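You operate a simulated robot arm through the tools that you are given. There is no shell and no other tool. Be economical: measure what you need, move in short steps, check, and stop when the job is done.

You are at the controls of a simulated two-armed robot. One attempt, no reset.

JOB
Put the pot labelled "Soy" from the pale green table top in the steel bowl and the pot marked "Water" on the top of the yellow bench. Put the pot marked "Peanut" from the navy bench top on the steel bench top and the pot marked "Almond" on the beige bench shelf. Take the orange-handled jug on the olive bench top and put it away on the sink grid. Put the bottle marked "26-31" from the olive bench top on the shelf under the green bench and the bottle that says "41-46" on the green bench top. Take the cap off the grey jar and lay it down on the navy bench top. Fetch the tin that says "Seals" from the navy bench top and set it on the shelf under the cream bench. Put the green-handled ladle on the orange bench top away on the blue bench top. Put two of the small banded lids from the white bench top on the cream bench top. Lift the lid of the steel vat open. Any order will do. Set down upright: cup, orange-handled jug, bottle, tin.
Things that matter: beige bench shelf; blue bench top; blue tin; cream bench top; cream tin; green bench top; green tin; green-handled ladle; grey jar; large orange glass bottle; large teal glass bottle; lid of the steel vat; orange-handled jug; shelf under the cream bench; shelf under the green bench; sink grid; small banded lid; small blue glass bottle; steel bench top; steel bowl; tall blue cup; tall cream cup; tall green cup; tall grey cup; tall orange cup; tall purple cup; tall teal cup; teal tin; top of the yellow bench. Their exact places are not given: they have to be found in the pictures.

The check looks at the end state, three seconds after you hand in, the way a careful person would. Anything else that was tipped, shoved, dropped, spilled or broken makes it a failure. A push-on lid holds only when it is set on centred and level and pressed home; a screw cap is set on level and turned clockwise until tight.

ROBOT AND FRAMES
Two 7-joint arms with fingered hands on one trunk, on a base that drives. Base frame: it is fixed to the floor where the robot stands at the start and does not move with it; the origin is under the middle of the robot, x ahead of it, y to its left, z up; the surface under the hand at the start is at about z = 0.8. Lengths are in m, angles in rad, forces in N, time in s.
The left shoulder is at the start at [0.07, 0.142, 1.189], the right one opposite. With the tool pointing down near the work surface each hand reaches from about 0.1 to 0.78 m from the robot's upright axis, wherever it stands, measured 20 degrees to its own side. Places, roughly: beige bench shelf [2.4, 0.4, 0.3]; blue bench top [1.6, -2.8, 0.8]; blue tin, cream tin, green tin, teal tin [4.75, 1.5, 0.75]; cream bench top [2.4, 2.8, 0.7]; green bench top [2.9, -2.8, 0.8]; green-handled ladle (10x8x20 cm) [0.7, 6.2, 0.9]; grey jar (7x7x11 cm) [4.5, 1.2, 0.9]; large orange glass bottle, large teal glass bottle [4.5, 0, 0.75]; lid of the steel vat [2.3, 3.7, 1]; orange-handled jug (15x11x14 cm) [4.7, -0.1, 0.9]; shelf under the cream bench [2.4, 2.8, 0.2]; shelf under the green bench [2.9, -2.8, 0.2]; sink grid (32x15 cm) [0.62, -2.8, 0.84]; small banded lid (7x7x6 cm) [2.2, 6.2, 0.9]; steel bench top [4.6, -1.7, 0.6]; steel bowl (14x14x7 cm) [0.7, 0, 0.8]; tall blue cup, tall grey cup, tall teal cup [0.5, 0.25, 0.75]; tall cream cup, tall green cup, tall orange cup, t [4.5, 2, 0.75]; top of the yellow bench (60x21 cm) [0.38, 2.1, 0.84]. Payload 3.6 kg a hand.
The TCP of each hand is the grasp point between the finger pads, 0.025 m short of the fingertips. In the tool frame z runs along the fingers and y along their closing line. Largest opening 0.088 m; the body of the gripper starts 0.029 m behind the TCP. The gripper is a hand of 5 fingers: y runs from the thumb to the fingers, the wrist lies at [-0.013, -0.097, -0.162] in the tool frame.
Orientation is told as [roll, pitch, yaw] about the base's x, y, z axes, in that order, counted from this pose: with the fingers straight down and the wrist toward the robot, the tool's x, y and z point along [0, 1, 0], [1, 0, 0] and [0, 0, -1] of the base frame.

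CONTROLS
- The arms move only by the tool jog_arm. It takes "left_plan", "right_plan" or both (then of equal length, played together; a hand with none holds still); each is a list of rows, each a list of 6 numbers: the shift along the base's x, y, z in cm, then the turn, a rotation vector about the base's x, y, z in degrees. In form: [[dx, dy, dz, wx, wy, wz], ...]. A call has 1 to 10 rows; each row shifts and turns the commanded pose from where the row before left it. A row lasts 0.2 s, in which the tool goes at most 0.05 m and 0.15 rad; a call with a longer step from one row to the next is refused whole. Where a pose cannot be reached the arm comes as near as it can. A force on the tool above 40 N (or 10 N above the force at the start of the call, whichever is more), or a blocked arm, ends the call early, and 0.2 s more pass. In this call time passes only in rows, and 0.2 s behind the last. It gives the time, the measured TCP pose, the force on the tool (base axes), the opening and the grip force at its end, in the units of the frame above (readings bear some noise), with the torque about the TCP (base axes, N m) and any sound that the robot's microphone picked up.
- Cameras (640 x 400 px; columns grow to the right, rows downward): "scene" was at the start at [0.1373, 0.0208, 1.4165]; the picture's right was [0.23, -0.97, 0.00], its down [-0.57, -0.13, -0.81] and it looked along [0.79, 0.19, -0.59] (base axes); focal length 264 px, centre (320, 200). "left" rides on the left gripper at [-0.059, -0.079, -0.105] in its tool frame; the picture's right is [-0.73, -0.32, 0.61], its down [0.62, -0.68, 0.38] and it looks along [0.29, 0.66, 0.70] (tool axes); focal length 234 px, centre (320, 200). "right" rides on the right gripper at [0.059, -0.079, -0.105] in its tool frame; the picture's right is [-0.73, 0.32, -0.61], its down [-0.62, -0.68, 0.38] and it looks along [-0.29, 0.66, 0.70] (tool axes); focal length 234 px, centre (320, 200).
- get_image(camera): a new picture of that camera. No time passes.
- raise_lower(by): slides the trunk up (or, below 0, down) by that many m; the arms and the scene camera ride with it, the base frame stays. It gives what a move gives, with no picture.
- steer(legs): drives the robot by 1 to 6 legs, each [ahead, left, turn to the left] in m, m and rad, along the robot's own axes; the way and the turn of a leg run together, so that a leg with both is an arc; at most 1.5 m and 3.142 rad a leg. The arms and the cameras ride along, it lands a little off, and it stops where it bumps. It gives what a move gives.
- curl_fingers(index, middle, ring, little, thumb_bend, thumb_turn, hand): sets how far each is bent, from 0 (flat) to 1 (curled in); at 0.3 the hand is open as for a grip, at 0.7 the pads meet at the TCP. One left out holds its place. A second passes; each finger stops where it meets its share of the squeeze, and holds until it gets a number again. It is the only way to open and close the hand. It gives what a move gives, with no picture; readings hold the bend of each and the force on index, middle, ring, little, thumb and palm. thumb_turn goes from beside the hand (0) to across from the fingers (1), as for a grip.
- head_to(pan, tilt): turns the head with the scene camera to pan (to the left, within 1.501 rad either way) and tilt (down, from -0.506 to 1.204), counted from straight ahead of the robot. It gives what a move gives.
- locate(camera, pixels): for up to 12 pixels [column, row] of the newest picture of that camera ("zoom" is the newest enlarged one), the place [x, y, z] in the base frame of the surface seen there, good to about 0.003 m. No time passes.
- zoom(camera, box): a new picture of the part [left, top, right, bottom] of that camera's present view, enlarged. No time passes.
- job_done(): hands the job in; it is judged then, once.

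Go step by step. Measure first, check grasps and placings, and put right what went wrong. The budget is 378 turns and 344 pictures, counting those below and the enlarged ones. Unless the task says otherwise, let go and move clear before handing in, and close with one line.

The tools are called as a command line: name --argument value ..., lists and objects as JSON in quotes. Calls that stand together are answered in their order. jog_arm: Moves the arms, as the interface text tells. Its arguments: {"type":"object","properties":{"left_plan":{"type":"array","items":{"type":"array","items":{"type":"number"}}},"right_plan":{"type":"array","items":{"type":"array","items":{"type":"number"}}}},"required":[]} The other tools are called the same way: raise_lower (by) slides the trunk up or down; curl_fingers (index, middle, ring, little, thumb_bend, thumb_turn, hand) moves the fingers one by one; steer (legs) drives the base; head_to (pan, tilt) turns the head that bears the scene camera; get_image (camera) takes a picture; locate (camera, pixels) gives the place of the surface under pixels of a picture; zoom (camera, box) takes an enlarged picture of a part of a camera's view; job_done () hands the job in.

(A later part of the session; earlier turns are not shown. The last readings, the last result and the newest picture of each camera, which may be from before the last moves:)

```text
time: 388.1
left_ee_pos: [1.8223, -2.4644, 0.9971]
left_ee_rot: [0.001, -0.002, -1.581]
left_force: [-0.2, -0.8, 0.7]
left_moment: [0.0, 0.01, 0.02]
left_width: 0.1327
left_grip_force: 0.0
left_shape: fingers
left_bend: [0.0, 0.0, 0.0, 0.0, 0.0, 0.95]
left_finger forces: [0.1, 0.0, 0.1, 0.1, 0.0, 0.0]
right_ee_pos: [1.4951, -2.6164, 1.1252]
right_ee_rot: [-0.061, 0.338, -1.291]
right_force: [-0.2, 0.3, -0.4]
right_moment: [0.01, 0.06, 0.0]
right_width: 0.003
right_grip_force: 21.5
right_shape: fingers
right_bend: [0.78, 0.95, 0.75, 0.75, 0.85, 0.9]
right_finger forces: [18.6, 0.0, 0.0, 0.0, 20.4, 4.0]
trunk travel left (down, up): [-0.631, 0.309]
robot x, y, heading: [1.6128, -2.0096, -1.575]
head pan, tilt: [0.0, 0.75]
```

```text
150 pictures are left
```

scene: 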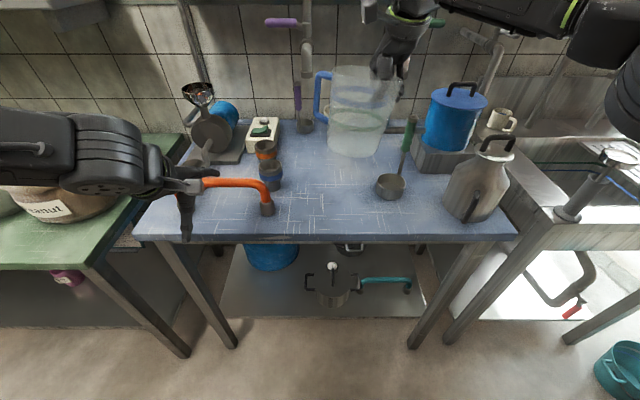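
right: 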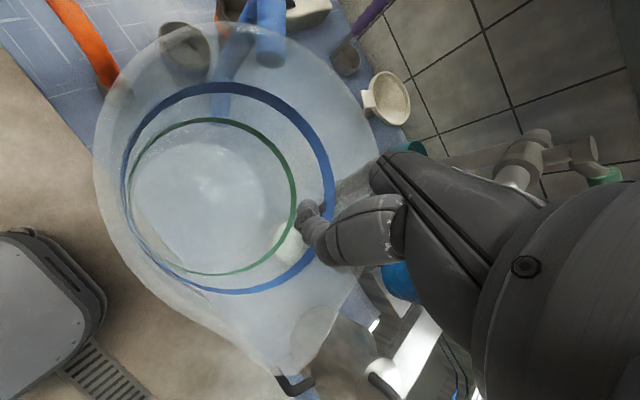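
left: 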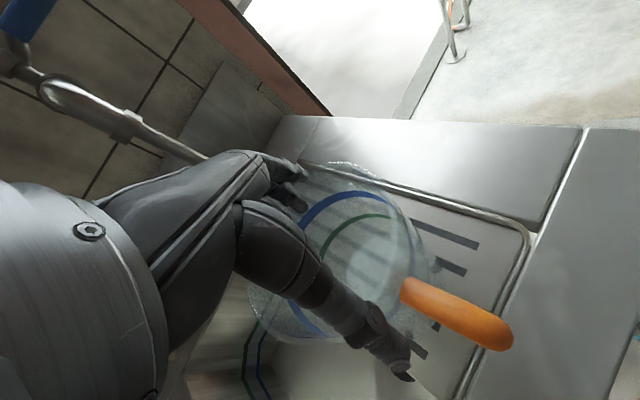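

zoom --camera "scene" --box '[290, 40, 440, 180]'

locate --camera "scene" --pixels '[[321, 80], [319, 95], [318, 110], [330, 72], [328, 122], [395, 72], [398, 90], [410, 122], [390, 165]]'

```text
2.86 times, centred on (365, 110) of scene
```

zoom: 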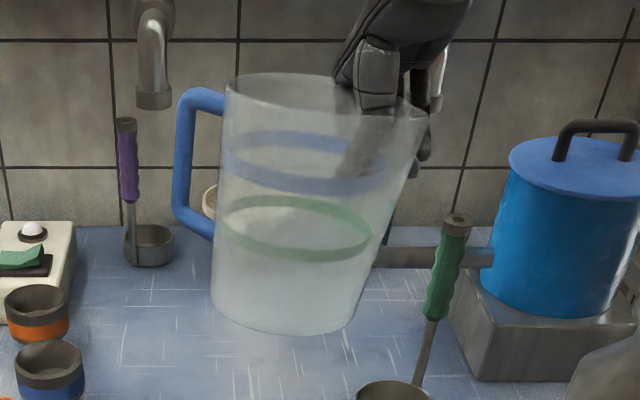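

```text
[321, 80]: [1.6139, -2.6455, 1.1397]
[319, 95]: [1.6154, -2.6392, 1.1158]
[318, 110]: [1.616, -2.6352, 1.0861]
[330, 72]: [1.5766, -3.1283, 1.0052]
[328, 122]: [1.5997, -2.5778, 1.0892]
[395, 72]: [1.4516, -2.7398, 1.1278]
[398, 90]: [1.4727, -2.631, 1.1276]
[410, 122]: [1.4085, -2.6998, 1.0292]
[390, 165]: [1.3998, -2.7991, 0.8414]
```

The handle line shows an 11° over-rotation; I rotate back 10° and shift onto the target spot.

jog_arm --right_plan '[[0.5, 2, 0, -5, 0, 0], [0.5, 2, 0, -5, 0, 0], [0, 0, -4, 0, 0, 0], [0, 0, -4, 0, 0, 0], [0, 0, -3, 0, 0, 0], [0, 0, 0, 0, 0, 0]]'

zoom --camera "scene" --box '[290, 60, 450, 210]'

get_image --camera "right"

```text
time: 389.5
left_ee_pos: [1.8225, -2.4651, 0.9963]
left_ee_rot: [0.002, -0.001, -1.582]
left_force: [0.5, 0.1, 0.1]
left_moment: [-0.06, -0.01, 0.0]
left_width: 0.1326
left_grip_force: 0.0
left_shape: fingers
left_bend: [0.0, 0.0, 0.0, 0.0, 0.0, 0.95]
left_finger forces: [0.1, 0.0, 0.0, 0.0, 0.1, 0.0]
right_ee_pos: [1.5044, -2.5765, 1.0129]
right_ee_rot: [-0.11, 0.169, -1.303]
right_force: [0.7, -0.4, -0.5]
right_moment: [-0.01, 0.08, 0.02]
right_width: 0.0032
right_grip_force: 21.7
right_shape: fingers
right_bend: [0.78, 0.95, 0.75, 0.75, 0.85, 0.9]
right_finger forces: [18.9, 0.0, 0.0, 0.1, 20.9, 4.0]
trunk travel left (down, up): [-0.631, 0.309]
robot x, y, heading: [1.6126, -2.0048, -1.571]
head pan, tilt: [0.0, 0.75]
```

```text
2.67 times, centred on (370, 135) of scene
```

zoom: 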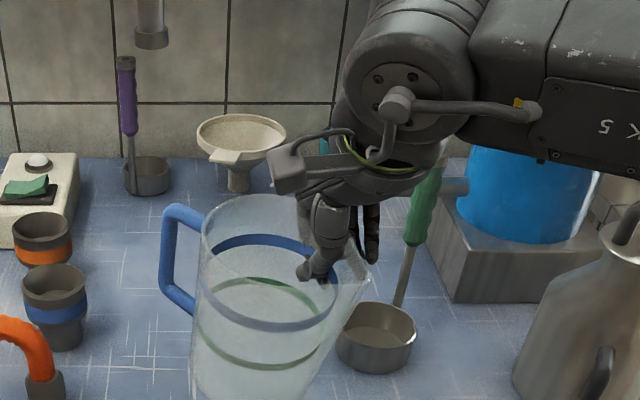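

```text
147 pictures are left
```

right: 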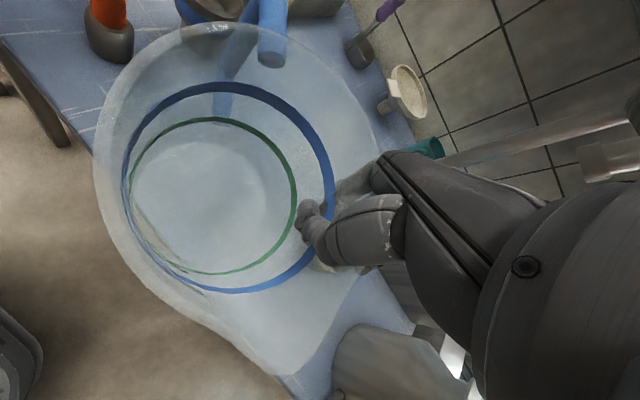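

locate --camera "zoom" --pixels '[[170, 225], [165, 260], [165, 285], [185, 210], [190, 308], [370, 255], [405, 275], [360, 330], [240, 320]]'

get_image --camera "scene"

```text
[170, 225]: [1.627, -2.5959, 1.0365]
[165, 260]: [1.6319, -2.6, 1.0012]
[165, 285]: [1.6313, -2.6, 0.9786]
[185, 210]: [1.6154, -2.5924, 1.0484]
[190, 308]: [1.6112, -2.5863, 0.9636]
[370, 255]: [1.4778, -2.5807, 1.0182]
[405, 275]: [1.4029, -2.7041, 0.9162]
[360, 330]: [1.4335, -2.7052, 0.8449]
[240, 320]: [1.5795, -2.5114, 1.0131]
```

```text
146 pictures are left
```

scene: 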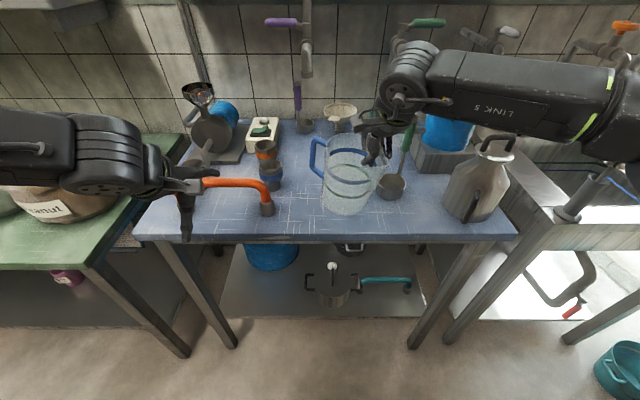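

Handle is vertical now. I move 4.5 cm further in and lower to contact.

jog_arm --right_plan '[[0, -2.2, 0, 0, 0, 0], [0, -2.2, 0, 0, 0, 0], [0, 0, -3, 0, 0, 0], [0, 0, -2.5, 0, 0, 0], [0, 0, -1, 0, 0, 0], [0, 0, 0, 0, 0, 0]]'

zoom --camera "scene" --box '[290, 80, 450, 230]'

```text
time: 390.9
left_ee_pos: [1.8227, -2.4655, 0.9963]
left_ee_rot: [0.001, -0.001, -1.58]
left_force: [-0.2, 0.4, -1.3]
left_moment: [0.01, -0.06, -0.01]
left_width: 0.1327
left_grip_force: 0.1
left_shape: fingers
left_bend: [0.0, 0.0, 0.0, 0.0, 0.0, 0.95]
left_finger forces: [0.1, 0.0, 0.1, 0.1, 0.0, 0.0]
right_ee_pos: [1.5041, -2.6207, 0.9488]
right_ee_rot: [-0.112, 0.171, -1.304]
right_force: [0.3, -0.4, -0.6]
right_moment: [-0.01, 0.06, 0.0]
right_width: 0.0031
right_grip_force: 22.3
right_shape: fingers
right_bend: [0.78, 0.95, 0.75, 0.75, 0.85, 0.9]
right_finger forces: [19.0, 0.0, 0.0, 0.0, 21.0, 4.1]
trunk travel left (down, up): [-0.631, 0.309]
robot x, y, heading: [1.6142, -2.0071, -1.571]
head pan, tilt: [0.0, 0.75]
```

```text
2.67 times, centred on (370, 155) of scene
```

zoom: 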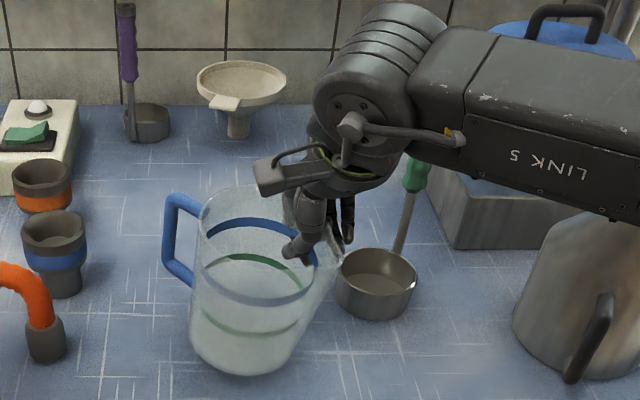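

jog_arm --right_plan '[[0, 0, -0.6, 0, 0, 0], [0, 0, -0.5, 0, 0, 0], [0, 0, 0, 0, 0, 0]]'

get_image --camera "right"

```text
time: 391.7
left_ee_pos: [1.822, -2.4653, 0.9972]
left_ee_rot: [0.002, -0.001, -1.58]
left_force: [0.6, 0.4, -0.5]
left_moment: [0.03, 0.01, 0.01]
left_width: 0.1326
left_grip_force: 0.1
left_shape: fingers
left_bend: [0.0, 0.0, 0.0, 0.0, 0.0, 0.95]
left_finger forces: [0.0, 0.0, 0.1, 0.1, 0.0, 0.1]
right_ee_pos: [1.5049, -2.622, 0.938]
right_ee_rot: [-0.11, 0.169, -1.304]
right_force: [0.3, -0.1, -0.5]
right_moment: [-0.04, 0.09, 0.01]
right_width: 0.0034
right_grip_force: 22.5
right_shape: fingers
right_bend: [0.78, 0.95, 0.75, 0.75, 0.85, 0.9]
right_finger forces: [19.2, 0.0, 0.1, 0.0, 21.1, 4.2]
trunk travel left (down, up): [-0.631, 0.309]
robot x, y, heading: [1.6164, -2.0065, -1.572]
head pan, tilt: [0.0, 0.75]
```

```text
144 pictures are left
```

right: 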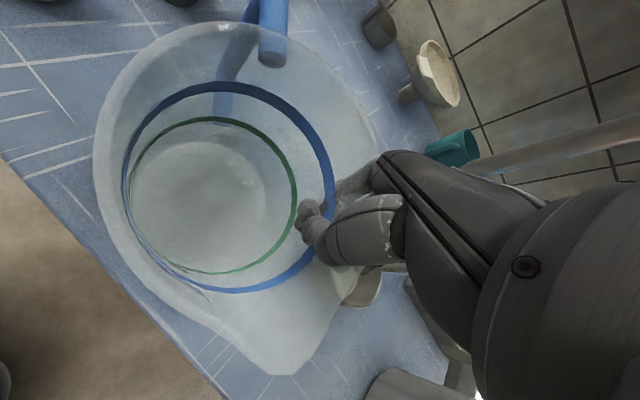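

jog_arm --right_plan '[[0, 0, -0.5, 0, 0, 0], [0, 0, -0.5, 0, 0, 0], [0, 0, 0, 0, 0, 0]]'

zoom --camera "scene" --box '[290, 80, 450, 230]'

```text
time: 392.5
left_ee_pos: [1.8234, -2.4633, 0.9976]
left_ee_rot: [0.001, -0.002, -1.582]
left_force: [-0.6, 0.4, -0.8]
left_moment: [0.0, 0.0, 0.01]
left_width: 0.1326
left_grip_force: 0.0
left_shape: fingers
left_bend: [0.0, 0.0, 0.0, 0.0, 0.0, 0.95]
left_finger forces: [0.0, 0.0, 0.1, 0.0, 0.1, 0.1]
right_ee_pos: [1.5061, -2.6202, 0.9321]
right_ee_rot: [-0.109, 0.163, -1.305]
right_force: [1.5, -10.6, 32.7]
right_moment: [0.31, -0.54, -0.2]
right_width: 0.0045
right_grip_force: 36.7
right_shape: fingers
right_bend: [0.79, 0.95, 0.75, 0.75, 0.85, 0.89]
right_finger forces: [20.7, 0.0, 0.1, 0.1, 28.3, 24.4]
trunk travel left (down, up): [-0.631, 0.309]
robot x, y, heading: [1.613, -2.0068, -1.578]
head pan, tilt: [0.0, 0.75]
```

```text
2.67 times, centred on (370, 155) of scene
```

zoom: 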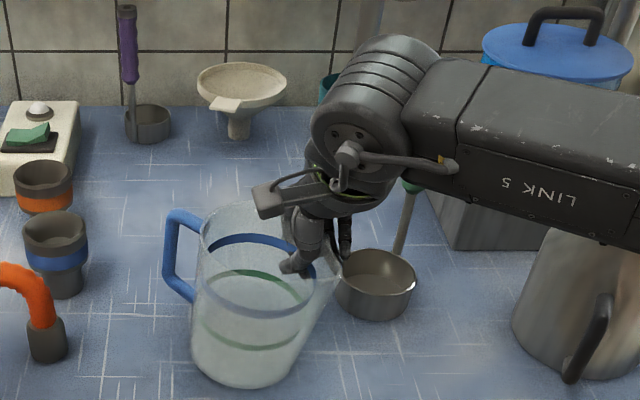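

Firm contact; the jug is seated. I ease up 4 mm and open the pinch.

jog_arm --right_plan '[[0, 0, 0.5, 0, 0, 0], [0, 0, 0, 0, 0, 0]]'

curl_fingers --hand "right" --index 0.45 --middle 0.45 --ring 0.45 --little 0.45 --thumb_bend 0.45

zoom --camera "scene" --box '[290, 80, 450, 230]'

get_image --camera "right"

```text
time: 393.1
left_ee_pos: [1.8222, -2.4641, 0.9961]
left_ee_rot: [0.003, -0.002, -1.582]
left_force: [-0.1, 0.7, 1.1]
left_moment: [0.02, 0.01, -0.01]
left_width: 0.1326
left_grip_force: 0.0
left_shape: fingers
left_bend: [0.0, 0.0, 0.0, 0.0, 0.0, 0.95]
left_finger forces: [0.0, 0.0, 0.1, 0.0, 0.1, 0.0]
right_ee_pos: [1.5059, -2.6188, 0.9323]
right_ee_rot: [-0.114, 0.173, -1.304]
right_force: [0.2, 0.7, 1.3]
right_moment: [0.1, 0.0, -0.01]
right_width: 0.0043
right_grip_force: 25.3
right_shape: fingers
right_bend: [0.79, 0.95, 0.75, 0.75, 0.85, 0.89]
right_finger forces: [18.6, 0.0, 0.0, 0.0, 23.9, 8.5]
trunk travel left (down, up): [-0.631, 0.309]
robot x, y, heading: [1.6132, -2.0069, -1.571]
head pan, tilt: [0.0, 0.75]
```

```text
time: 394.1
left_ee_pos: [1.8227, -2.4659, 0.9962]
left_ee_rot: [0.002, -0.002, -1.58]
left_force: [-0.1, -0.1, 0.7]
left_moment: [0.01, 0.02, -0.02]
left_width: 0.1326
left_grip_force: 0.0
left_shape: fingers
left_bend: [0.0, 0.0, 0.0, 0.0, 0.0, 0.95]
left_finger forces: [0.1, 0.0, 0.1, 0.0, 0.0, 0.0]
right_ee_pos: [1.5048, -2.6203, 0.9346]
right_ee_rot: [-0.11, 0.171, -1.303]
right_force: [0.8, 0.5, 0.3]
right_moment: [-0.03, 0.0, -0.01]
right_width: 0.0522
right_grip_force: 0.1
right_shape: fingers
right_bend: [0.45, 0.45, 0.45, 0.45, 0.45, 0.97]
right_finger forces: [0.0, 0.0, 0.0, 0.1, 0.0, 0.0]
trunk travel left (down, up): [-0.631, 0.309]
robot x, y, heading: [1.6113, -2.0103, -1.572]
head pan, tilt: [0.0, 0.75]
```

```text
2.67 times, centred on (370, 155) of scene
```

zoom: 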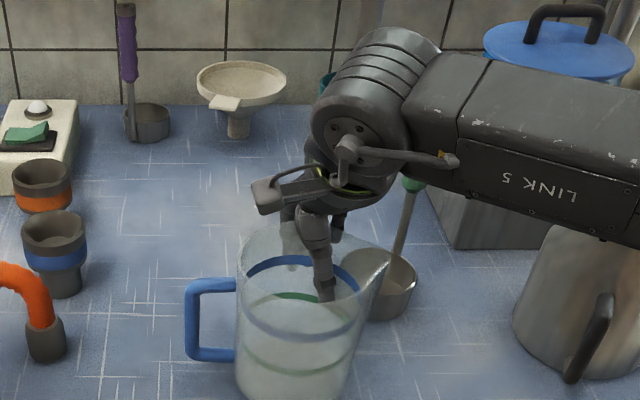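

```text
141 pictures are left
```

right: 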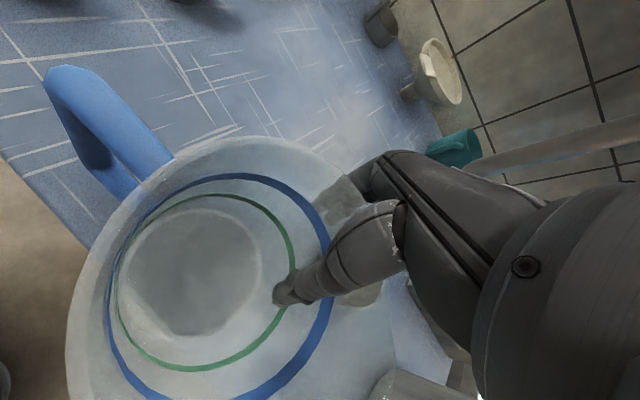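

The jug settled upright on its base. I rise straight up with the trunk.

raise_lower --by 0.2

get_image --camera "scene"

```text
time: 396.3
left_ee_pos: [1.8217, -2.4656, 1.1963]
left_ee_rot: [0.0, -0.003, -1.581]
left_force: [0.4, -1.0, 0.1]
left_moment: [0.01, 0.03, 0.01]
left_width: 0.1329
left_grip_force: 0.1
left_shape: fingers
left_bend: [0.0, 0.0, 0.0, 0.0, 0.0, 0.95]
left_finger forces: [0.0, 0.0, 0.1, 0.0, 0.0, 0.0]
right_ee_pos: [1.5044, -2.6215, 1.1344]
right_ee_rot: [-0.109, 0.171, -1.304]
right_force: [0.4, -0.8, 0.9]
right_moment: [-0.01, 0.01, 0.03]
right_width: 0.0524
right_grip_force: 0.1
right_shape: fingers
right_bend: [0.45, 0.45, 0.45, 0.45, 0.45, 0.97]
right_finger forces: [0.0, 0.0, 0.0, 0.0, 0.1, 0.1]
trunk travel left (down, up): [-0.831, 0.109]
robot x, y, heading: [1.6149, -2.0097, -1.572]
head pan, tilt: [0.0, 0.75]
```

```text
140 pictures are left
```

scene: 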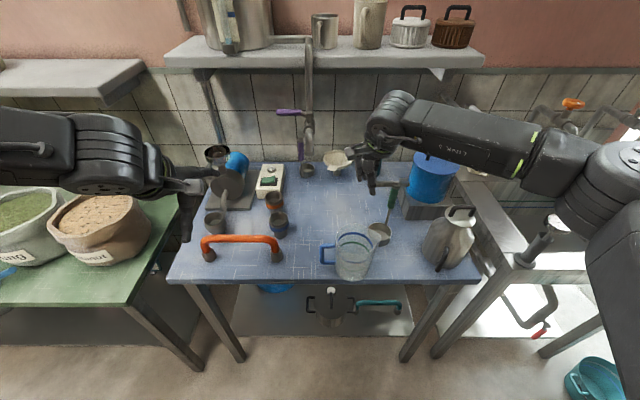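

zoom --camera "scene" --box '[300, 170, 420, 290]'

locate --camera "scene" --pixels '[[323, 255], [325, 245], [345, 280], [360, 280], [353, 282], [370, 275], [388, 205], [378, 235], [334, 262]]'

```text
3.33 times, centred on (360, 230) of scene
```

zoom: 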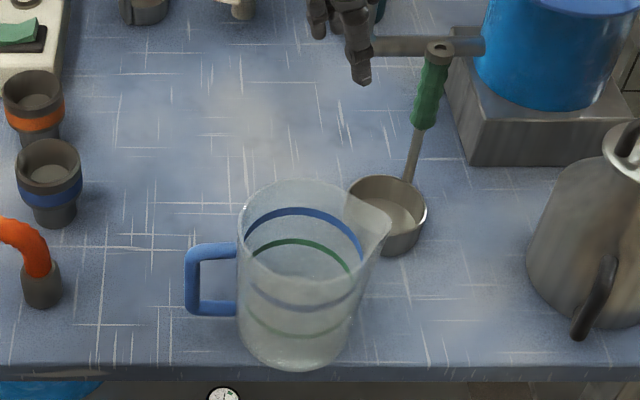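

```text
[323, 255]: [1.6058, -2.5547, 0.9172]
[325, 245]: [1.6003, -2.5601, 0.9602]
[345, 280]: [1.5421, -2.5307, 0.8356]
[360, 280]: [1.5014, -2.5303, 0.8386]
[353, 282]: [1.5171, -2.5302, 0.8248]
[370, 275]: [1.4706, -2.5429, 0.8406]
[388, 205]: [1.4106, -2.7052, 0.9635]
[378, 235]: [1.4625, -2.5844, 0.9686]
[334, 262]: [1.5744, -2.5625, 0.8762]
```

The jug is upright but its base is right at the front edge, ~3 cm nearer than before. I'll gently push it back low with closed fingertips. First bring the right hand in front.

jog_arm --right_plan '[[0, 3, 2, 0, 0, 0], [0, 4, 0, -4, 0, -5], [0, 4.5, 0, -5, 0, -5], [0, 4.5, 0, 0, 0, -5], [0, 4.5, 0, 0, 0, 0], [0, 4, 0, 0, 0, 0], [0, 0, 0, 0, 0, 0]]'

curl_fingers --hand "right" --index 0.7 --middle 0.7 --ring 0.7 --little 0.7 --thumb_bend 0.7

jog_arm --right_plan '[[0, 0, -4.5, 0, 0, 0], [0, 0, -4.5, 0, 0, 0], [0, 0, -4.5, 0, 0, 0], [0, 0, -4.5, 0, 0, 0], [0, 0, -4.5, 0, 0, 0], [0, 0, -2.5, 0, 0, 0], [0, 0, 0, 0, 0, 0]]'

get_image --camera "scene"

get_image --camera "right"

```text
time: 397.9
left_ee_pos: [1.8232, -2.4664, 1.1959]
left_ee_rot: [0.002, 0.0, -1.582]
left_force: [0.1, -0.3, 0.8]
left_moment: [0.0, -0.03, 0.0]
left_width: 0.1327
left_grip_force: 0.0
left_shape: fingers
left_bend: [0.0, 0.0, 0.0, 0.0, 0.0, 0.95]
left_finger forces: [0.0, 0.0, 0.1, 0.1, 0.1, 0.0]
right_ee_pos: [1.5073, -2.3818, 1.1556]
right_ee_rot: [-0.138, 0.017, -1.569]
right_force: [0.4, 1.2, 0.0]
right_moment: [-0.01, 0.02, 0.03]
right_width: 0.0523
right_grip_force: 0.1
right_shape: fingers
right_bend: [0.45, 0.45, 0.45, 0.45, 0.45, 0.97]
right_finger forces: [0.0, 0.0, 0.0, 0.0, 0.0, 0.0]
right hand out of reach, approached as far as the arm can: row 6
trunk travel left (down, up): [-0.831, 0.109]
robot x, y, heading: [1.6076, -2.0027, -1.569]
head pan, tilt: [0.0, 0.75]
```

```text
time: 398.9
left_ee_pos: [1.8227, -2.4656, 1.1965]
left_ee_rot: [0.003, -0.003, -1.582]
left_force: [0.3, 0.0, -0.3]
left_moment: [-0.01, -0.01, 0.02]
left_width: 0.1328
left_grip_force: 0.2
left_shape: fingers
left_bend: [0.0, 0.0, 0.0, 0.0, 0.0, 0.95]
left_finger forces: [0.0, 0.0, 0.1, 0.0, 0.1, 0.1]
right_ee_pos: [1.5065, -2.3835, 1.1554]
right_ee_rot: [-0.137, 0.016, -1.57]
right_force: [0.6, -0.1, -0.2]
right_moment: [-0.01, -0.01, 0.01]
right_width: 0.0
right_grip_force: 0.1
right_shape: fingers
right_bend: [0.7, 0.7, 0.7, 0.7, 0.7, 0.97]
right_finger forces: [0.0, 0.1, 0.1, 0.0, 0.0, 0.0]
trunk travel left (down, up): [-0.831, 0.109]
robot x, y, heading: [1.6138, -2.0065, -1.566]
head pan, tilt: [0.0, 0.75]
```

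```text
time: 400.5
left_ee_pos: [1.8234, -2.465, 1.1959]
left_ee_rot: [0.004, -0.001, -1.584]
left_force: [0.5, 0.5, -0.3]
left_moment: [-0.01, 0.01, 0.0]
left_width: 0.1327
left_grip_force: 0.1
left_shape: fingers
left_bend: [0.0, 0.0, 0.0, 0.0, 0.0, 0.95]
left_finger forces: [0.1, 0.0, 0.1, 0.1, 0.0, 0.0]
right_ee_pos: [1.5083, -2.3822, 0.9042]
right_ee_rot: [-0.138, 0.017, -1.568]
right_force: [-1.0, -0.4, -1.1]
right_moment: [-0.01, 0.02, -0.02]
right_width: 0.0001
right_grip_force: 0.1
right_shape: fingers
right_bend: [0.7, 0.7, 0.7, 0.7, 0.7, 0.97]
right_finger forces: [0.0, 0.0, 0.1, 0.0, 0.0, 0.0]
trunk travel left (down, up): [-0.831, 0.109]
robot x, y, heading: [1.6113, -2.0065, -1.57]
head pan, tilt: [0.0, 0.75]
```

```text
138 pictures are left
```

scene: 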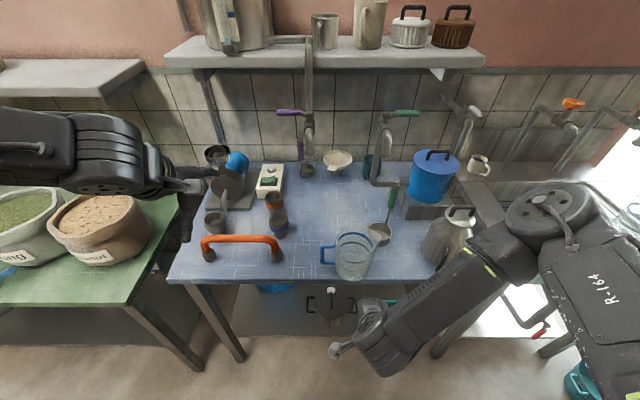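

```text
137 pictures are left
```

right: 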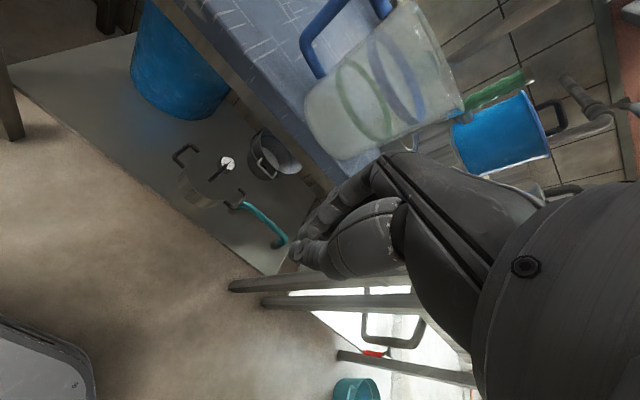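

I tilt the hand so fingertips lead (pushing low), then advance gently.

jog_arm --right_plan '[[0, 0, 0, -8, 0, 0], [0, -1, 0, -8, 0, 0], [0, -1, 0, -8, 0, 0], [0, -1, 0, -8, 0, 0], [0, -1, 0, -8, 0, 0], [0, 0, 0, 0, 0, 0]]'

get_image --camera "right"

get_image --camera "scene"

```text
time: 401.9
left_ee_pos: [1.8212, -2.4643, 1.1967]
left_ee_rot: [0.001, -0.003, -1.582]
left_force: [0.3, -0.3, -0.7]
left_moment: [0.02, 0.0, 0.0]
left_width: 0.1326
left_grip_force: 0.0
left_shape: fingers
left_bend: [0.0, 0.0, 0.0, 0.0, 0.0, 0.95]
left_finger forces: [0.0, 0.1, 0.0, 0.0, 0.1, 0.0]
right_ee_pos: [1.5915, -2.5906, 0.9413]
right_ee_rot: [-0.143, -0.665, -1.583]
right_force: [0.2, -0.7, 0.4]
right_moment: [0.03, 0.01, -0.01]
right_width: 0.0
right_grip_force: 0.1
right_shape: fingers
right_bend: [0.7, 0.7, 0.7, 0.7, 0.7, 0.97]
right_finger forces: [0.0, 0.0, 0.1, 0.0, 0.0, 0.0]
right hand out of reach, approached as far as the arm can: row 1, 2, 3, 4, 5
trunk travel left (down, up): [-0.831, 0.109]
robot x, y, heading: [1.611, -2.0025, -1.572]
head pan, tilt: [0.0, 0.75]
```

```text
136 pictures are left
```

right: 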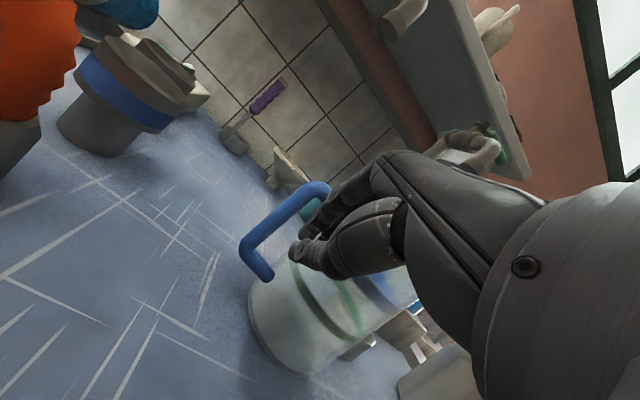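

```text
135 pictures are left
```

scene: 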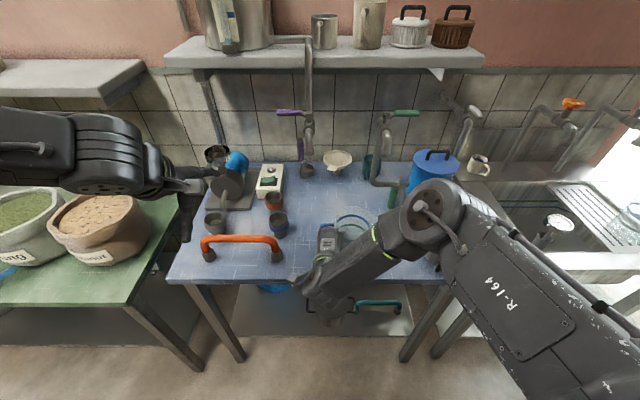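

The hand jumped forward in reaching that tilt; I check the jug before moving.

zoom --camera "scene" --box '[290, 190, 450, 310]'

locate --camera "right" --pixels '[[262, 225], [245, 250], [262, 272], [300, 195], [320, 188], [255, 330], [330, 360], [280, 290]]'

```text
3.33 times, centred on (370, 250) of scene
```

zoom: 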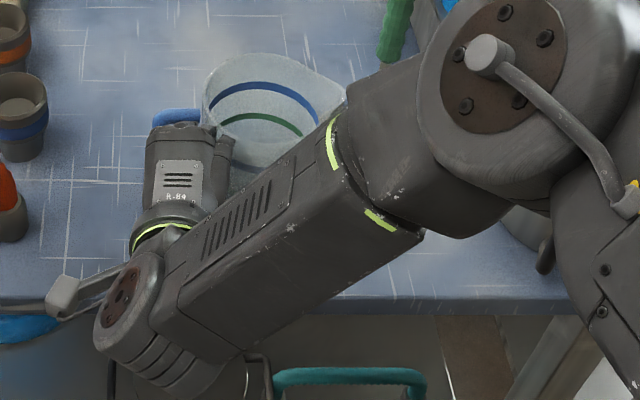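

```text
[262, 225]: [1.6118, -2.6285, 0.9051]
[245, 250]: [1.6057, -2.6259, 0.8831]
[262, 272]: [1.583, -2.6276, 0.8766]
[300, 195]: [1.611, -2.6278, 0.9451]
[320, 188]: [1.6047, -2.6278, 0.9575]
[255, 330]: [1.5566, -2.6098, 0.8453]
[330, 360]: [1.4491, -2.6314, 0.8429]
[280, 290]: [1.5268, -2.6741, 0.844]
```

The jug is still upright (handle vertical at 1.61, −2.627), now a few cm further in — close to its old place. I back the whole robot straight out.

steer --legs '[[-0.3, 0, 0]]'

raise_lower --by 0.1

get_image --camera "scene"

```text
time: 404.0
left_ee_pos: [1.8225, -2.1666, 1.1954]
left_ee_rot: [0.003, 0.002, -1.582]
left_force: [0.0, -0.1, 0.6]
left_moment: [0.03, -0.03, 0.02]
left_width: 0.1327
left_grip_force: 0.1
left_shape: fingers
left_bend: [0.0, 0.0, 0.0, 0.0, 0.0, 0.95]
left_finger forces: [0.2, 0.0, 0.0, 0.1, 0.0, 0.0]
right_ee_pos: [1.5924, -2.2911, 0.9392]
right_ee_rot: [-0.145, -0.662, -1.585]
right_force: [0.5, 0.4, -0.2]
right_moment: [-0.02, -0.01, -0.01]
right_width: 0.0001
right_grip_force: 0.1
right_shape: fingers
right_bend: [0.7, 0.7, 0.7, 0.7, 0.7, 0.97]
right_finger forces: [0.0, 0.1, 0.0, 0.0, 0.0, 0.0]
trunk travel left (down, up): [-0.831, 0.109]
robot x, y, heading: [1.6149, -1.7091, -1.575]
head pan, tilt: [0.0, 0.75]
```

```text
time: 405.3
left_ee_pos: [1.8229, -2.1645, 1.2961]
left_ee_rot: [0.001, -0.002, -1.583]
left_force: [-0.6, -0.5, 0.1]
left_moment: [0.01, 0.02, 0.03]
left_width: 0.1327
left_grip_force: 0.1
left_shape: fingers
left_bend: [0.0, 0.0, 0.0, 0.0, 0.0, 0.95]
left_finger forces: [0.0, 0.1, 0.1, 0.0, 0.1, 0.0]
right_ee_pos: [1.5917, -2.289, 1.0413]
right_ee_rot: [-0.143, -0.662, -1.585]
right_force: [-0.3, -0.1, 0.9]
right_moment: [0.01, 0.01, -0.02]
right_width: 0.0
right_grip_force: 0.1
right_shape: fingers
right_bend: [0.7, 0.7, 0.7, 0.7, 0.7, 0.97]
right_finger forces: [0.1, 0.0, 0.1, 0.0, 0.0, 0.0]
trunk travel left (down, up): [-0.931, 0.009]
robot x, y, heading: [1.616, -1.7058, -1.572]
head pan, tilt: [0.0, 0.75]
```

```text
133 pictures are left
```

scene: 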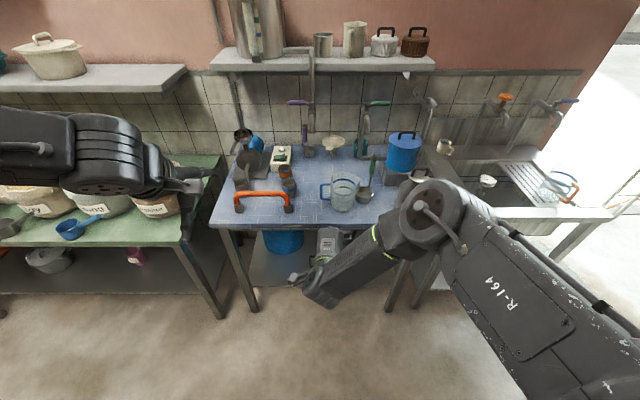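

Everything on the blue bench stands. I restore the right hand's normal pose and head back to the olive bench for the two bottles.

jog_arm --right_plan '[[-2, 0, 2, 8, 0, 0], [-2, 0, 2, 8, 0, 0], [-2, 0, 2, 8, 0, 0], [-2, 0, 2, 8, 0, 0], [-2, 0, 2, 6, 8, 0], [-2, 0, 2, 0, 0, 0], [-2, 0, 0, 0, 0, 0], [0, 0, 0, 0, 0, 0]]'

steer --legs '[[0, 1.5, 0], [0, 0.35, 0], [-1.35, 0, 0], [0, 0, 1.571]]'

head_to --pan 0.15 --tilt 0.6

get_image --camera "scene"

```text
refused: row 5 steps farther than a row can; nothing moved
```

```text
time: 424.9
left_ee_pos: [3.9257, -0.1355, 1.2967]
left_ee_rot: [0.001, -0.002, 0.029]
left_force: [0.3, 0.0, -0.3]
left_moment: [-0.01, -0.01, 0.04]
left_width: 0.1326
left_grip_force: 0.0
left_shape: fingers
left_bend: [0.0, 0.0, 0.0, 0.0, 0.0, 0.95]
left_finger forces: [0.0, 0.0, 0.1, 0.1, 0.1, 0.0]
right_ee_pos: [4.0585, -0.3592, 1.0408]
right_ee_rot: [-0.144, -0.663, 0.027]
right_force: [0.1, -1.2, 0.9]
right_moment: [0.04, -0.01, 0.01]
right_width: 0.0002
right_grip_force: 0.1
right_shape: fingers
right_bend: [0.7, 0.7, 0.7, 0.7, 0.7, 0.97]
right_finger forces: [0.1, 0.1, 0.1, 0.1, 0.0, 0.0]
trunk travel left (down, up): [-0.931, 0.009]
robot x, y, heading: [3.4742, -0.3642, 0.038]
head pan, tilt: [0.0, 0.75]
```

```text
time: 425.6
left_ee_pos: [3.9256, -0.1353, 1.296]
left_ee_rot: [0.002, -0.003, 0.026]
left_force: [0.3, 0.8, 0.1]
left_moment: [-0.01, -0.01, 0.0]
left_width: 0.1327
left_grip_force: 0.0
left_shape: fingers
left_bend: [0.0, 0.0, 0.0, 0.0, 0.0, 0.95]
left_finger forces: [0.1, 0.0, 0.1, 0.0, 0.0, 0.0]
right_ee_pos: [4.0581, -0.3608, 1.0409]
right_ee_rot: [-0.143, -0.663, 0.026]
right_force: [-1.0, -0.8, 0.2]
right_moment: [0.0, 0.03, 0.05]
right_width: 0.0
right_grip_force: 0.1
right_shape: fingers
right_bend: [0.7, 0.7, 0.7, 0.7, 0.7, 0.97]
right_finger forces: [0.0, 0.0, 0.0, 0.1, 0.1, 0.0]
trunk travel left (down, up): [-0.931, 0.009]
robot x, y, heading: [3.4748, -0.3615, 0.042]
head pan, tilt: [0.15, 0.6]
```

```text
132 pictures are left
```

scene: 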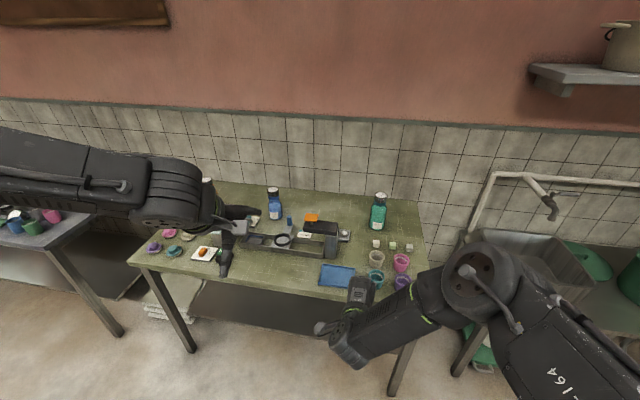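

I straighten the right hand, open both hands to grip width, lower the trunk and drive up to the bottles.

jog_arm --right_plan '[[0, -2, 2, 1.6, 7.6, 0], [0, -2, 2, 1.6, 7.6, 0], [0, -2, 2, 1.6, 7.6, 0], [0, -2, 2, 1.6, 7.6, 0], [0, -2, 2, 1.6, 7.6, 0], [0, -2, 2, 0, 0, -2], [0, -2, 2, 0, 0, 0], [0, 0, 2, 0, 0, 0]]'

curl_fingers --hand "right" --index 0.3 --middle 0.3 --ring 0.3 --little 0.3 --thumb_bend 0.3

curl_fingers --hand "left" --index 0.3 --middle 0.3 --ring 0.3 --little 0.3 --thumb_bend 0.3

steer --legs '[[0.4, 0.12, -0.04]]'

raise_lower --by -0.15

get_image --camera "scene"

```text
time: 427.4
left_ee_pos: [3.9251, -0.1355, 1.2973]
left_ee_rot: [0.0, 0.0, 0.028]
left_force: [0.8, -0.2, 0.9]
left_moment: [0.02, 0.03, 0.04]
left_width: 0.1325
left_grip_force: 0.1
left_shape: fingers
left_bend: [0.0, 0.0, 0.0, 0.0, 0.0, 0.95]
left_finger forces: [0.0, 0.0, 0.0, 0.1, 0.1, 0.1]
right_ee_pos: [4.0572, -0.501, 1.2009]
right_ee_rot: [0.002, -0.001, -0.059]
right_force: [-0.3, 0.6, -1.4]
right_moment: [-0.03, 0.0, -0.02]
right_width: 0.0001
right_grip_force: 0.1
right_shape: fingers
right_bend: [0.7, 0.7, 0.7, 0.7, 0.7, 0.97]
right_finger forces: [0.0, 0.0, 0.0, 0.1, 0.1, 0.0]
trunk travel left (down, up): [-0.931, 0.009]
robot x, y, heading: [3.4761, -0.3634, 0.042]
head pan, tilt: [0.15, 0.6]
```

```text
time: 428.4
left_ee_pos: [3.9249, -0.136, 1.2957]
left_ee_rot: [0.002, -0.001, 0.028]
left_force: [0.3, -0.5, 0.1]
left_moment: [-0.04, 0.03, 0.01]
left_width: 0.1327
left_grip_force: 0.1
left_shape: fingers
left_bend: [0.0, 0.0, 0.0, 0.0, 0.0, 0.95]
left_finger forces: [0.0, 0.0, 0.1, 0.0, 0.0, 0.0]
right_ee_pos: [4.059, -0.4996, 1.201]
right_ee_rot: [0.002, 0.0, -0.058]
right_force: [-0.2, -0.2, -0.3]
right_moment: [-0.01, 0.01, 0.01]
right_width: 0.0842
right_grip_force: 0.0
right_shape: fingers
right_bend: [0.3, 0.3, 0.3, 0.3, 0.3, 0.97]
right_finger forces: [0.0, 0.1, 0.0, 0.1, 0.0, 0.0]
trunk travel left (down, up): [-0.931, 0.009]
robot x, y, heading: [3.4725, -0.3597, 0.039]
head pan, tilt: [0.15, 0.6]
```

```text
time: 429.4
left_ee_pos: [3.9243, -0.135, 1.2965]
left_ee_rot: [0.003, -0.001, 0.029]
left_force: [0.9, 0.1, 0.4]
left_moment: [0.01, -0.02, -0.02]
left_width: 0.0857
left_grip_force: 0.1
left_shape: fingers
left_bend: [0.3, 0.3, 0.3, 0.3, 0.3, 0.95]
left_finger forces: [0.0, 0.0, 0.0, 0.0, 0.1, 0.0]
right_ee_pos: [4.058, -0.5004, 1.2007]
right_ee_rot: [0.002, 0.001, -0.06]
right_force: [0.0, -0.4, 0.2]
right_moment: [0.05, 0.0, -0.02]
right_width: 0.0844
right_grip_force: 0.1
right_shape: fingers
right_bend: [0.3, 0.3, 0.3, 0.3, 0.3, 0.97]
right_finger forces: [0.1, 0.0, 0.0, 0.0, 0.0, 0.1]
trunk travel left (down, up): [-0.931, 0.009]
robot x, y, heading: [3.473, -0.362, 0.035]
head pan, tilt: [0.15, 0.6]
```

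```text
time: 432.0
left_ee_pos: [4.3285, -0.0269, 1.2969]
left_ee_rot: [0.001, -0.003, -0.008]
left_force: [0.6, 1.3, 0.2]
left_moment: [0.0, -0.01, 0.0]
left_width: 0.0857
left_grip_force: 0.1
left_shape: fingers
left_bend: [0.3, 0.3, 0.3, 0.3, 0.3, 0.95]
left_finger forces: [0.1, 0.0, 0.0, 0.0, 0.1, 0.0]
right_ee_pos: [4.448, -0.3959, 1.202]
right_ee_rot: [0.003, 0.0, -0.096]
right_force: [0.0, -0.1, -0.3]
right_moment: [0.02, -0.01, -0.04]
right_width: 0.0843
right_grip_force: 0.1
right_shape: fingers
right_bend: [0.3, 0.3, 0.3, 0.3, 0.3, 0.97]
right_finger forces: [0.0, 0.1, 0.1, 0.1, 0.1, 0.0]
trunk travel left (down, up): [-0.931, 0.009]
robot x, y, heading: [3.8715, -0.234, 0.003]
head pan, tilt: [0.15, 0.6]
```

```text
time: 433.8
left_ee_pos: [4.3298, -0.0248, 1.1476]
left_ee_rot: [0.002, -0.002, -0.008]
left_force: [0.0, 0.4, 0.9]
left_moment: [0.0, -0.02, 0.02]
left_width: 0.0857
left_grip_force: 0.1
left_shape: fingers
left_bend: [0.3, 0.3, 0.3, 0.3, 0.3, 0.95]
left_finger forces: [0.1, 0.1, 0.1, 0.0, 0.0, 0.0]
right_ee_pos: [4.4501, -0.3954, 1.0523]
right_ee_rot: [0.001, 0.0, -0.097]
right_force: [0.2, 0.1, 0.1]
right_moment: [0.01, -0.05, -0.02]
right_width: 0.0843
right_grip_force: 0.0
right_shape: fingers
right_bend: [0.3, 0.3, 0.3, 0.3, 0.3, 0.97]
right_finger forces: [0.0, 0.0, 0.0, 0.0, 0.1, 0.0]
trunk travel left (down, up): [-0.781, 0.159]
robot x, y, heading: [3.8743, -0.2389, 0.0]
head pan, tilt: [0.15, 0.6]
```

```text
131 pictures are left
```

scene: 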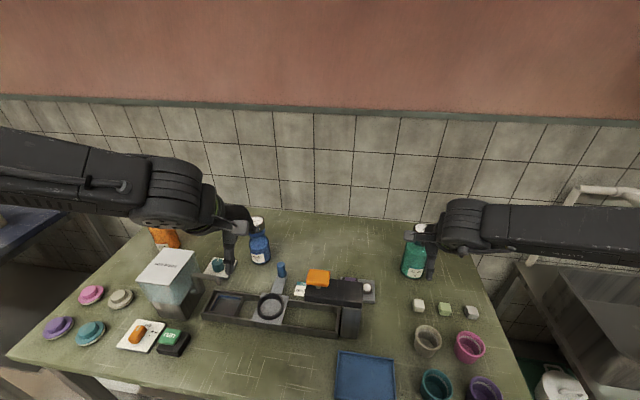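

zoom --camera "scene" --box '[230, 200, 450, 290]'

```text
2.91 times, centred on (340, 245) of scene
```

zoom: 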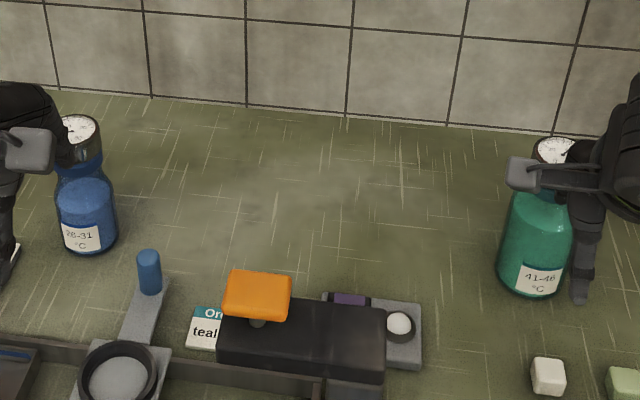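

jog_arm --right_plan '[[0, 0, 4, 0, 0, 2.8], [0, 0, 4, 0, 0, 2.7]]'

steer --legs '[[0.08, 0, 0]]'

raise_lower --by -0.09

jog_arm --right_plan '[[2.2, -0.7, 0, 0, 0, 0], [2.2, -0.7, 0, 0, 0, 0], [2.2, -0.7, 0, 0, 0, 0], [2.2, -0.7, 0, 0, 0, 0], [1.9, -0.7, 0, 0, 0, 0], [0, 0, 0, 0, 0, 0]]' --left_plan '[[4, 1.9, 0, 0, 0, 0], [4, 1.9, 0, 0, 0, 0], [4, 1.9, 0, 0, 0, 0], [4, 1.9, 0, 0, 0, 0], [4.5, 1.9, 0, 0, 0, 0], [0, 0, 0, 0, 0, 0]]'

get_image --camera "right"

get_image --camera "left"

```text
time: 434.4
left_ee_pos: [4.3298, -0.0251, 1.147]
left_ee_rot: [0.003, 0.0, -0.009]
left_force: [0.9, 0.2, -0.6]
left_moment: [-0.01, -0.02, 0.01]
left_width: 0.0853
left_grip_force: 0.0
left_shape: fingers
left_bend: [0.3, 0.3, 0.3, 0.3, 0.3, 0.95]
left_finger forces: [0.0, 0.0, 0.0, 0.0, 0.0, 0.0]
right_ee_pos: [4.451, -0.3957, 1.1319]
right_ee_rot: [0.002, -0.001, 0.002]
right_force: [0.4, 0.6, -0.1]
right_moment: [-0.01, -0.01, 0.01]
right_width: 0.0844
right_grip_force: 0.1
right_shape: fingers
right_bend: [0.3, 0.3, 0.3, 0.3, 0.3, 0.97]
right_finger forces: [0.1, 0.1, 0.1, 0.1, 0.0, 0.1]
trunk travel left (down, up): [-0.781, 0.159]
robot x, y, heading: [3.8689, -0.233, 0.003]
head pan, tilt: [0.15, 0.6]
```

```text
time: 435.4
left_ee_pos: [4.4077, -0.0254, 1.1479]
left_ee_rot: [0.002, -0.006, -0.011]
left_force: [0.1, -0.3, 0.5]
left_moment: [-0.03, 0.0, -0.01]
left_width: 0.0855
left_grip_force: 0.1
left_shape: fingers
left_bend: [0.3, 0.3, 0.3, 0.3, 0.3, 0.95]
left_finger forces: [0.0, 0.0, 0.1, 0.0, 0.1, 0.0]
right_ee_pos: [4.5275, -0.3968, 1.1333]
right_ee_rot: [0.003, -0.002, 0.001]
right_force: [-0.4, -0.2, 0.3]
right_moment: [0.01, -0.02, -0.01]
right_width: 0.0845
right_grip_force: 0.1
right_shape: fingers
right_bend: [0.3, 0.3, 0.3, 0.3, 0.3, 0.97]
right_finger forces: [0.0, 0.1, 0.0, 0.0, 0.0, 0.1]
trunk travel left (down, up): [-0.781, 0.159]
robot x, y, heading: [3.9523, -0.2358, 0.002]
head pan, tilt: [0.15, 0.6]
```

```text
time: 436.7
left_ee_pos: [4.4097, -0.0254, 1.0577]
left_ee_rot: [0.003, -0.002, -0.011]
left_force: [0.3, -0.4, 0.6]
left_moment: [-0.01, 0.0, 0.02]
left_width: 0.0853
left_grip_force: 0.1
left_shape: fingers
left_bend: [0.3, 0.3, 0.3, 0.3, 0.3, 0.95]
left_finger forces: [0.0, 0.1, 0.1, 0.0, 0.1, 0.0]
right_ee_pos: [4.531, -0.3964, 1.041]
right_ee_rot: [0.002, 0.0, 0.0]
right_force: [0.5, 0.7, 0.2]
right_moment: [-0.01, 0.02, -0.02]
right_width: 0.0845
right_grip_force: 0.1
right_shape: fingers
right_bend: [0.3, 0.3, 0.3, 0.3, 0.3, 0.97]
right_finger forces: [0.1, 0.1, 0.0, 0.0, 0.1, 0.0]
trunk travel left (down, up): [-0.691, 0.249]
robot x, y, heading: [3.9512, -0.2353, -0.0]
head pan, tilt: [0.15, 0.6]
```

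```text
time: 438.1
left_ee_pos: [4.6117, 0.0697, 1.0575]
left_ee_rot: [0.003, -0.004, -0.01]
left_force: [0.5, -0.4, -0.3]
left_moment: [0.03, 0.03, -0.02]
left_width: 0.0855
left_grip_force: 0.1
left_shape: fingers
left_bend: [0.3, 0.3, 0.3, 0.3, 0.3, 0.95]
left_finger forces: [0.0, 0.0, 0.0, 0.0, 0.0, 0.0]
right_ee_pos: [4.6372, -0.4318, 1.0408]
right_ee_rot: [0.002, -0.001, -0.002]
right_force: [-0.6, -0.5, -0.1]
right_moment: [-0.03, 0.03, 0.0]
right_width: 0.0846
right_grip_force: 0.1
right_shape: fingers
right_bend: [0.3, 0.3, 0.3, 0.3, 0.3, 0.97]
right_finger forces: [0.0, 0.0, 0.0, 0.1, 0.0, 0.1]
trunk travel left (down, up): [-0.691, 0.249]
robot x, y, heading: [3.9535, -0.2362, -0.001]
head pan, tilt: [0.15, 0.6]
```

```text
129 pictures are left
```

right: 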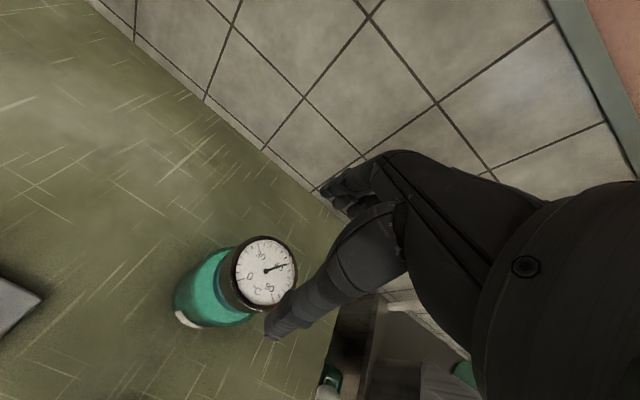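

```text
128 pictures are left
```

left: 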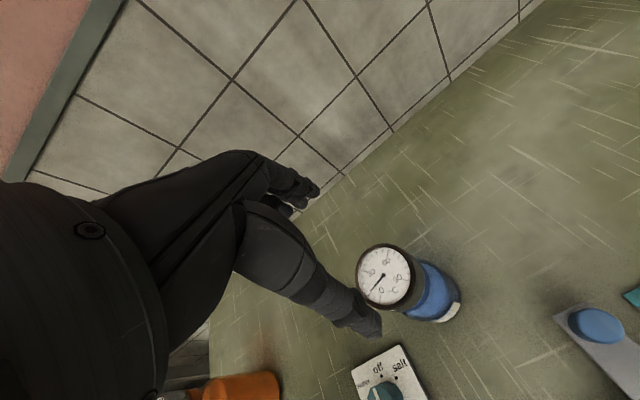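

locate --camera "right" --pixels '[[265, 271], [240, 270], [290, 268], [266, 240], [262, 300]]'

locate --camera "left" --pixels '[[383, 276], [360, 275], [408, 278], [384, 250], [382, 303]]'

```text
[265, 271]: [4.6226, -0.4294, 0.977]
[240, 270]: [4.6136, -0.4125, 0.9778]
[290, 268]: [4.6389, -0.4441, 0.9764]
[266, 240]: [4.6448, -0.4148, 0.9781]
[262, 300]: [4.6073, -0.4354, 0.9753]
```

```text
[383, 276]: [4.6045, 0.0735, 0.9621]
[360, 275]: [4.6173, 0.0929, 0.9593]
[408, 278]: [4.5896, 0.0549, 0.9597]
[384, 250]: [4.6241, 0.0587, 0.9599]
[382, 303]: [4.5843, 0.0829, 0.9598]
```

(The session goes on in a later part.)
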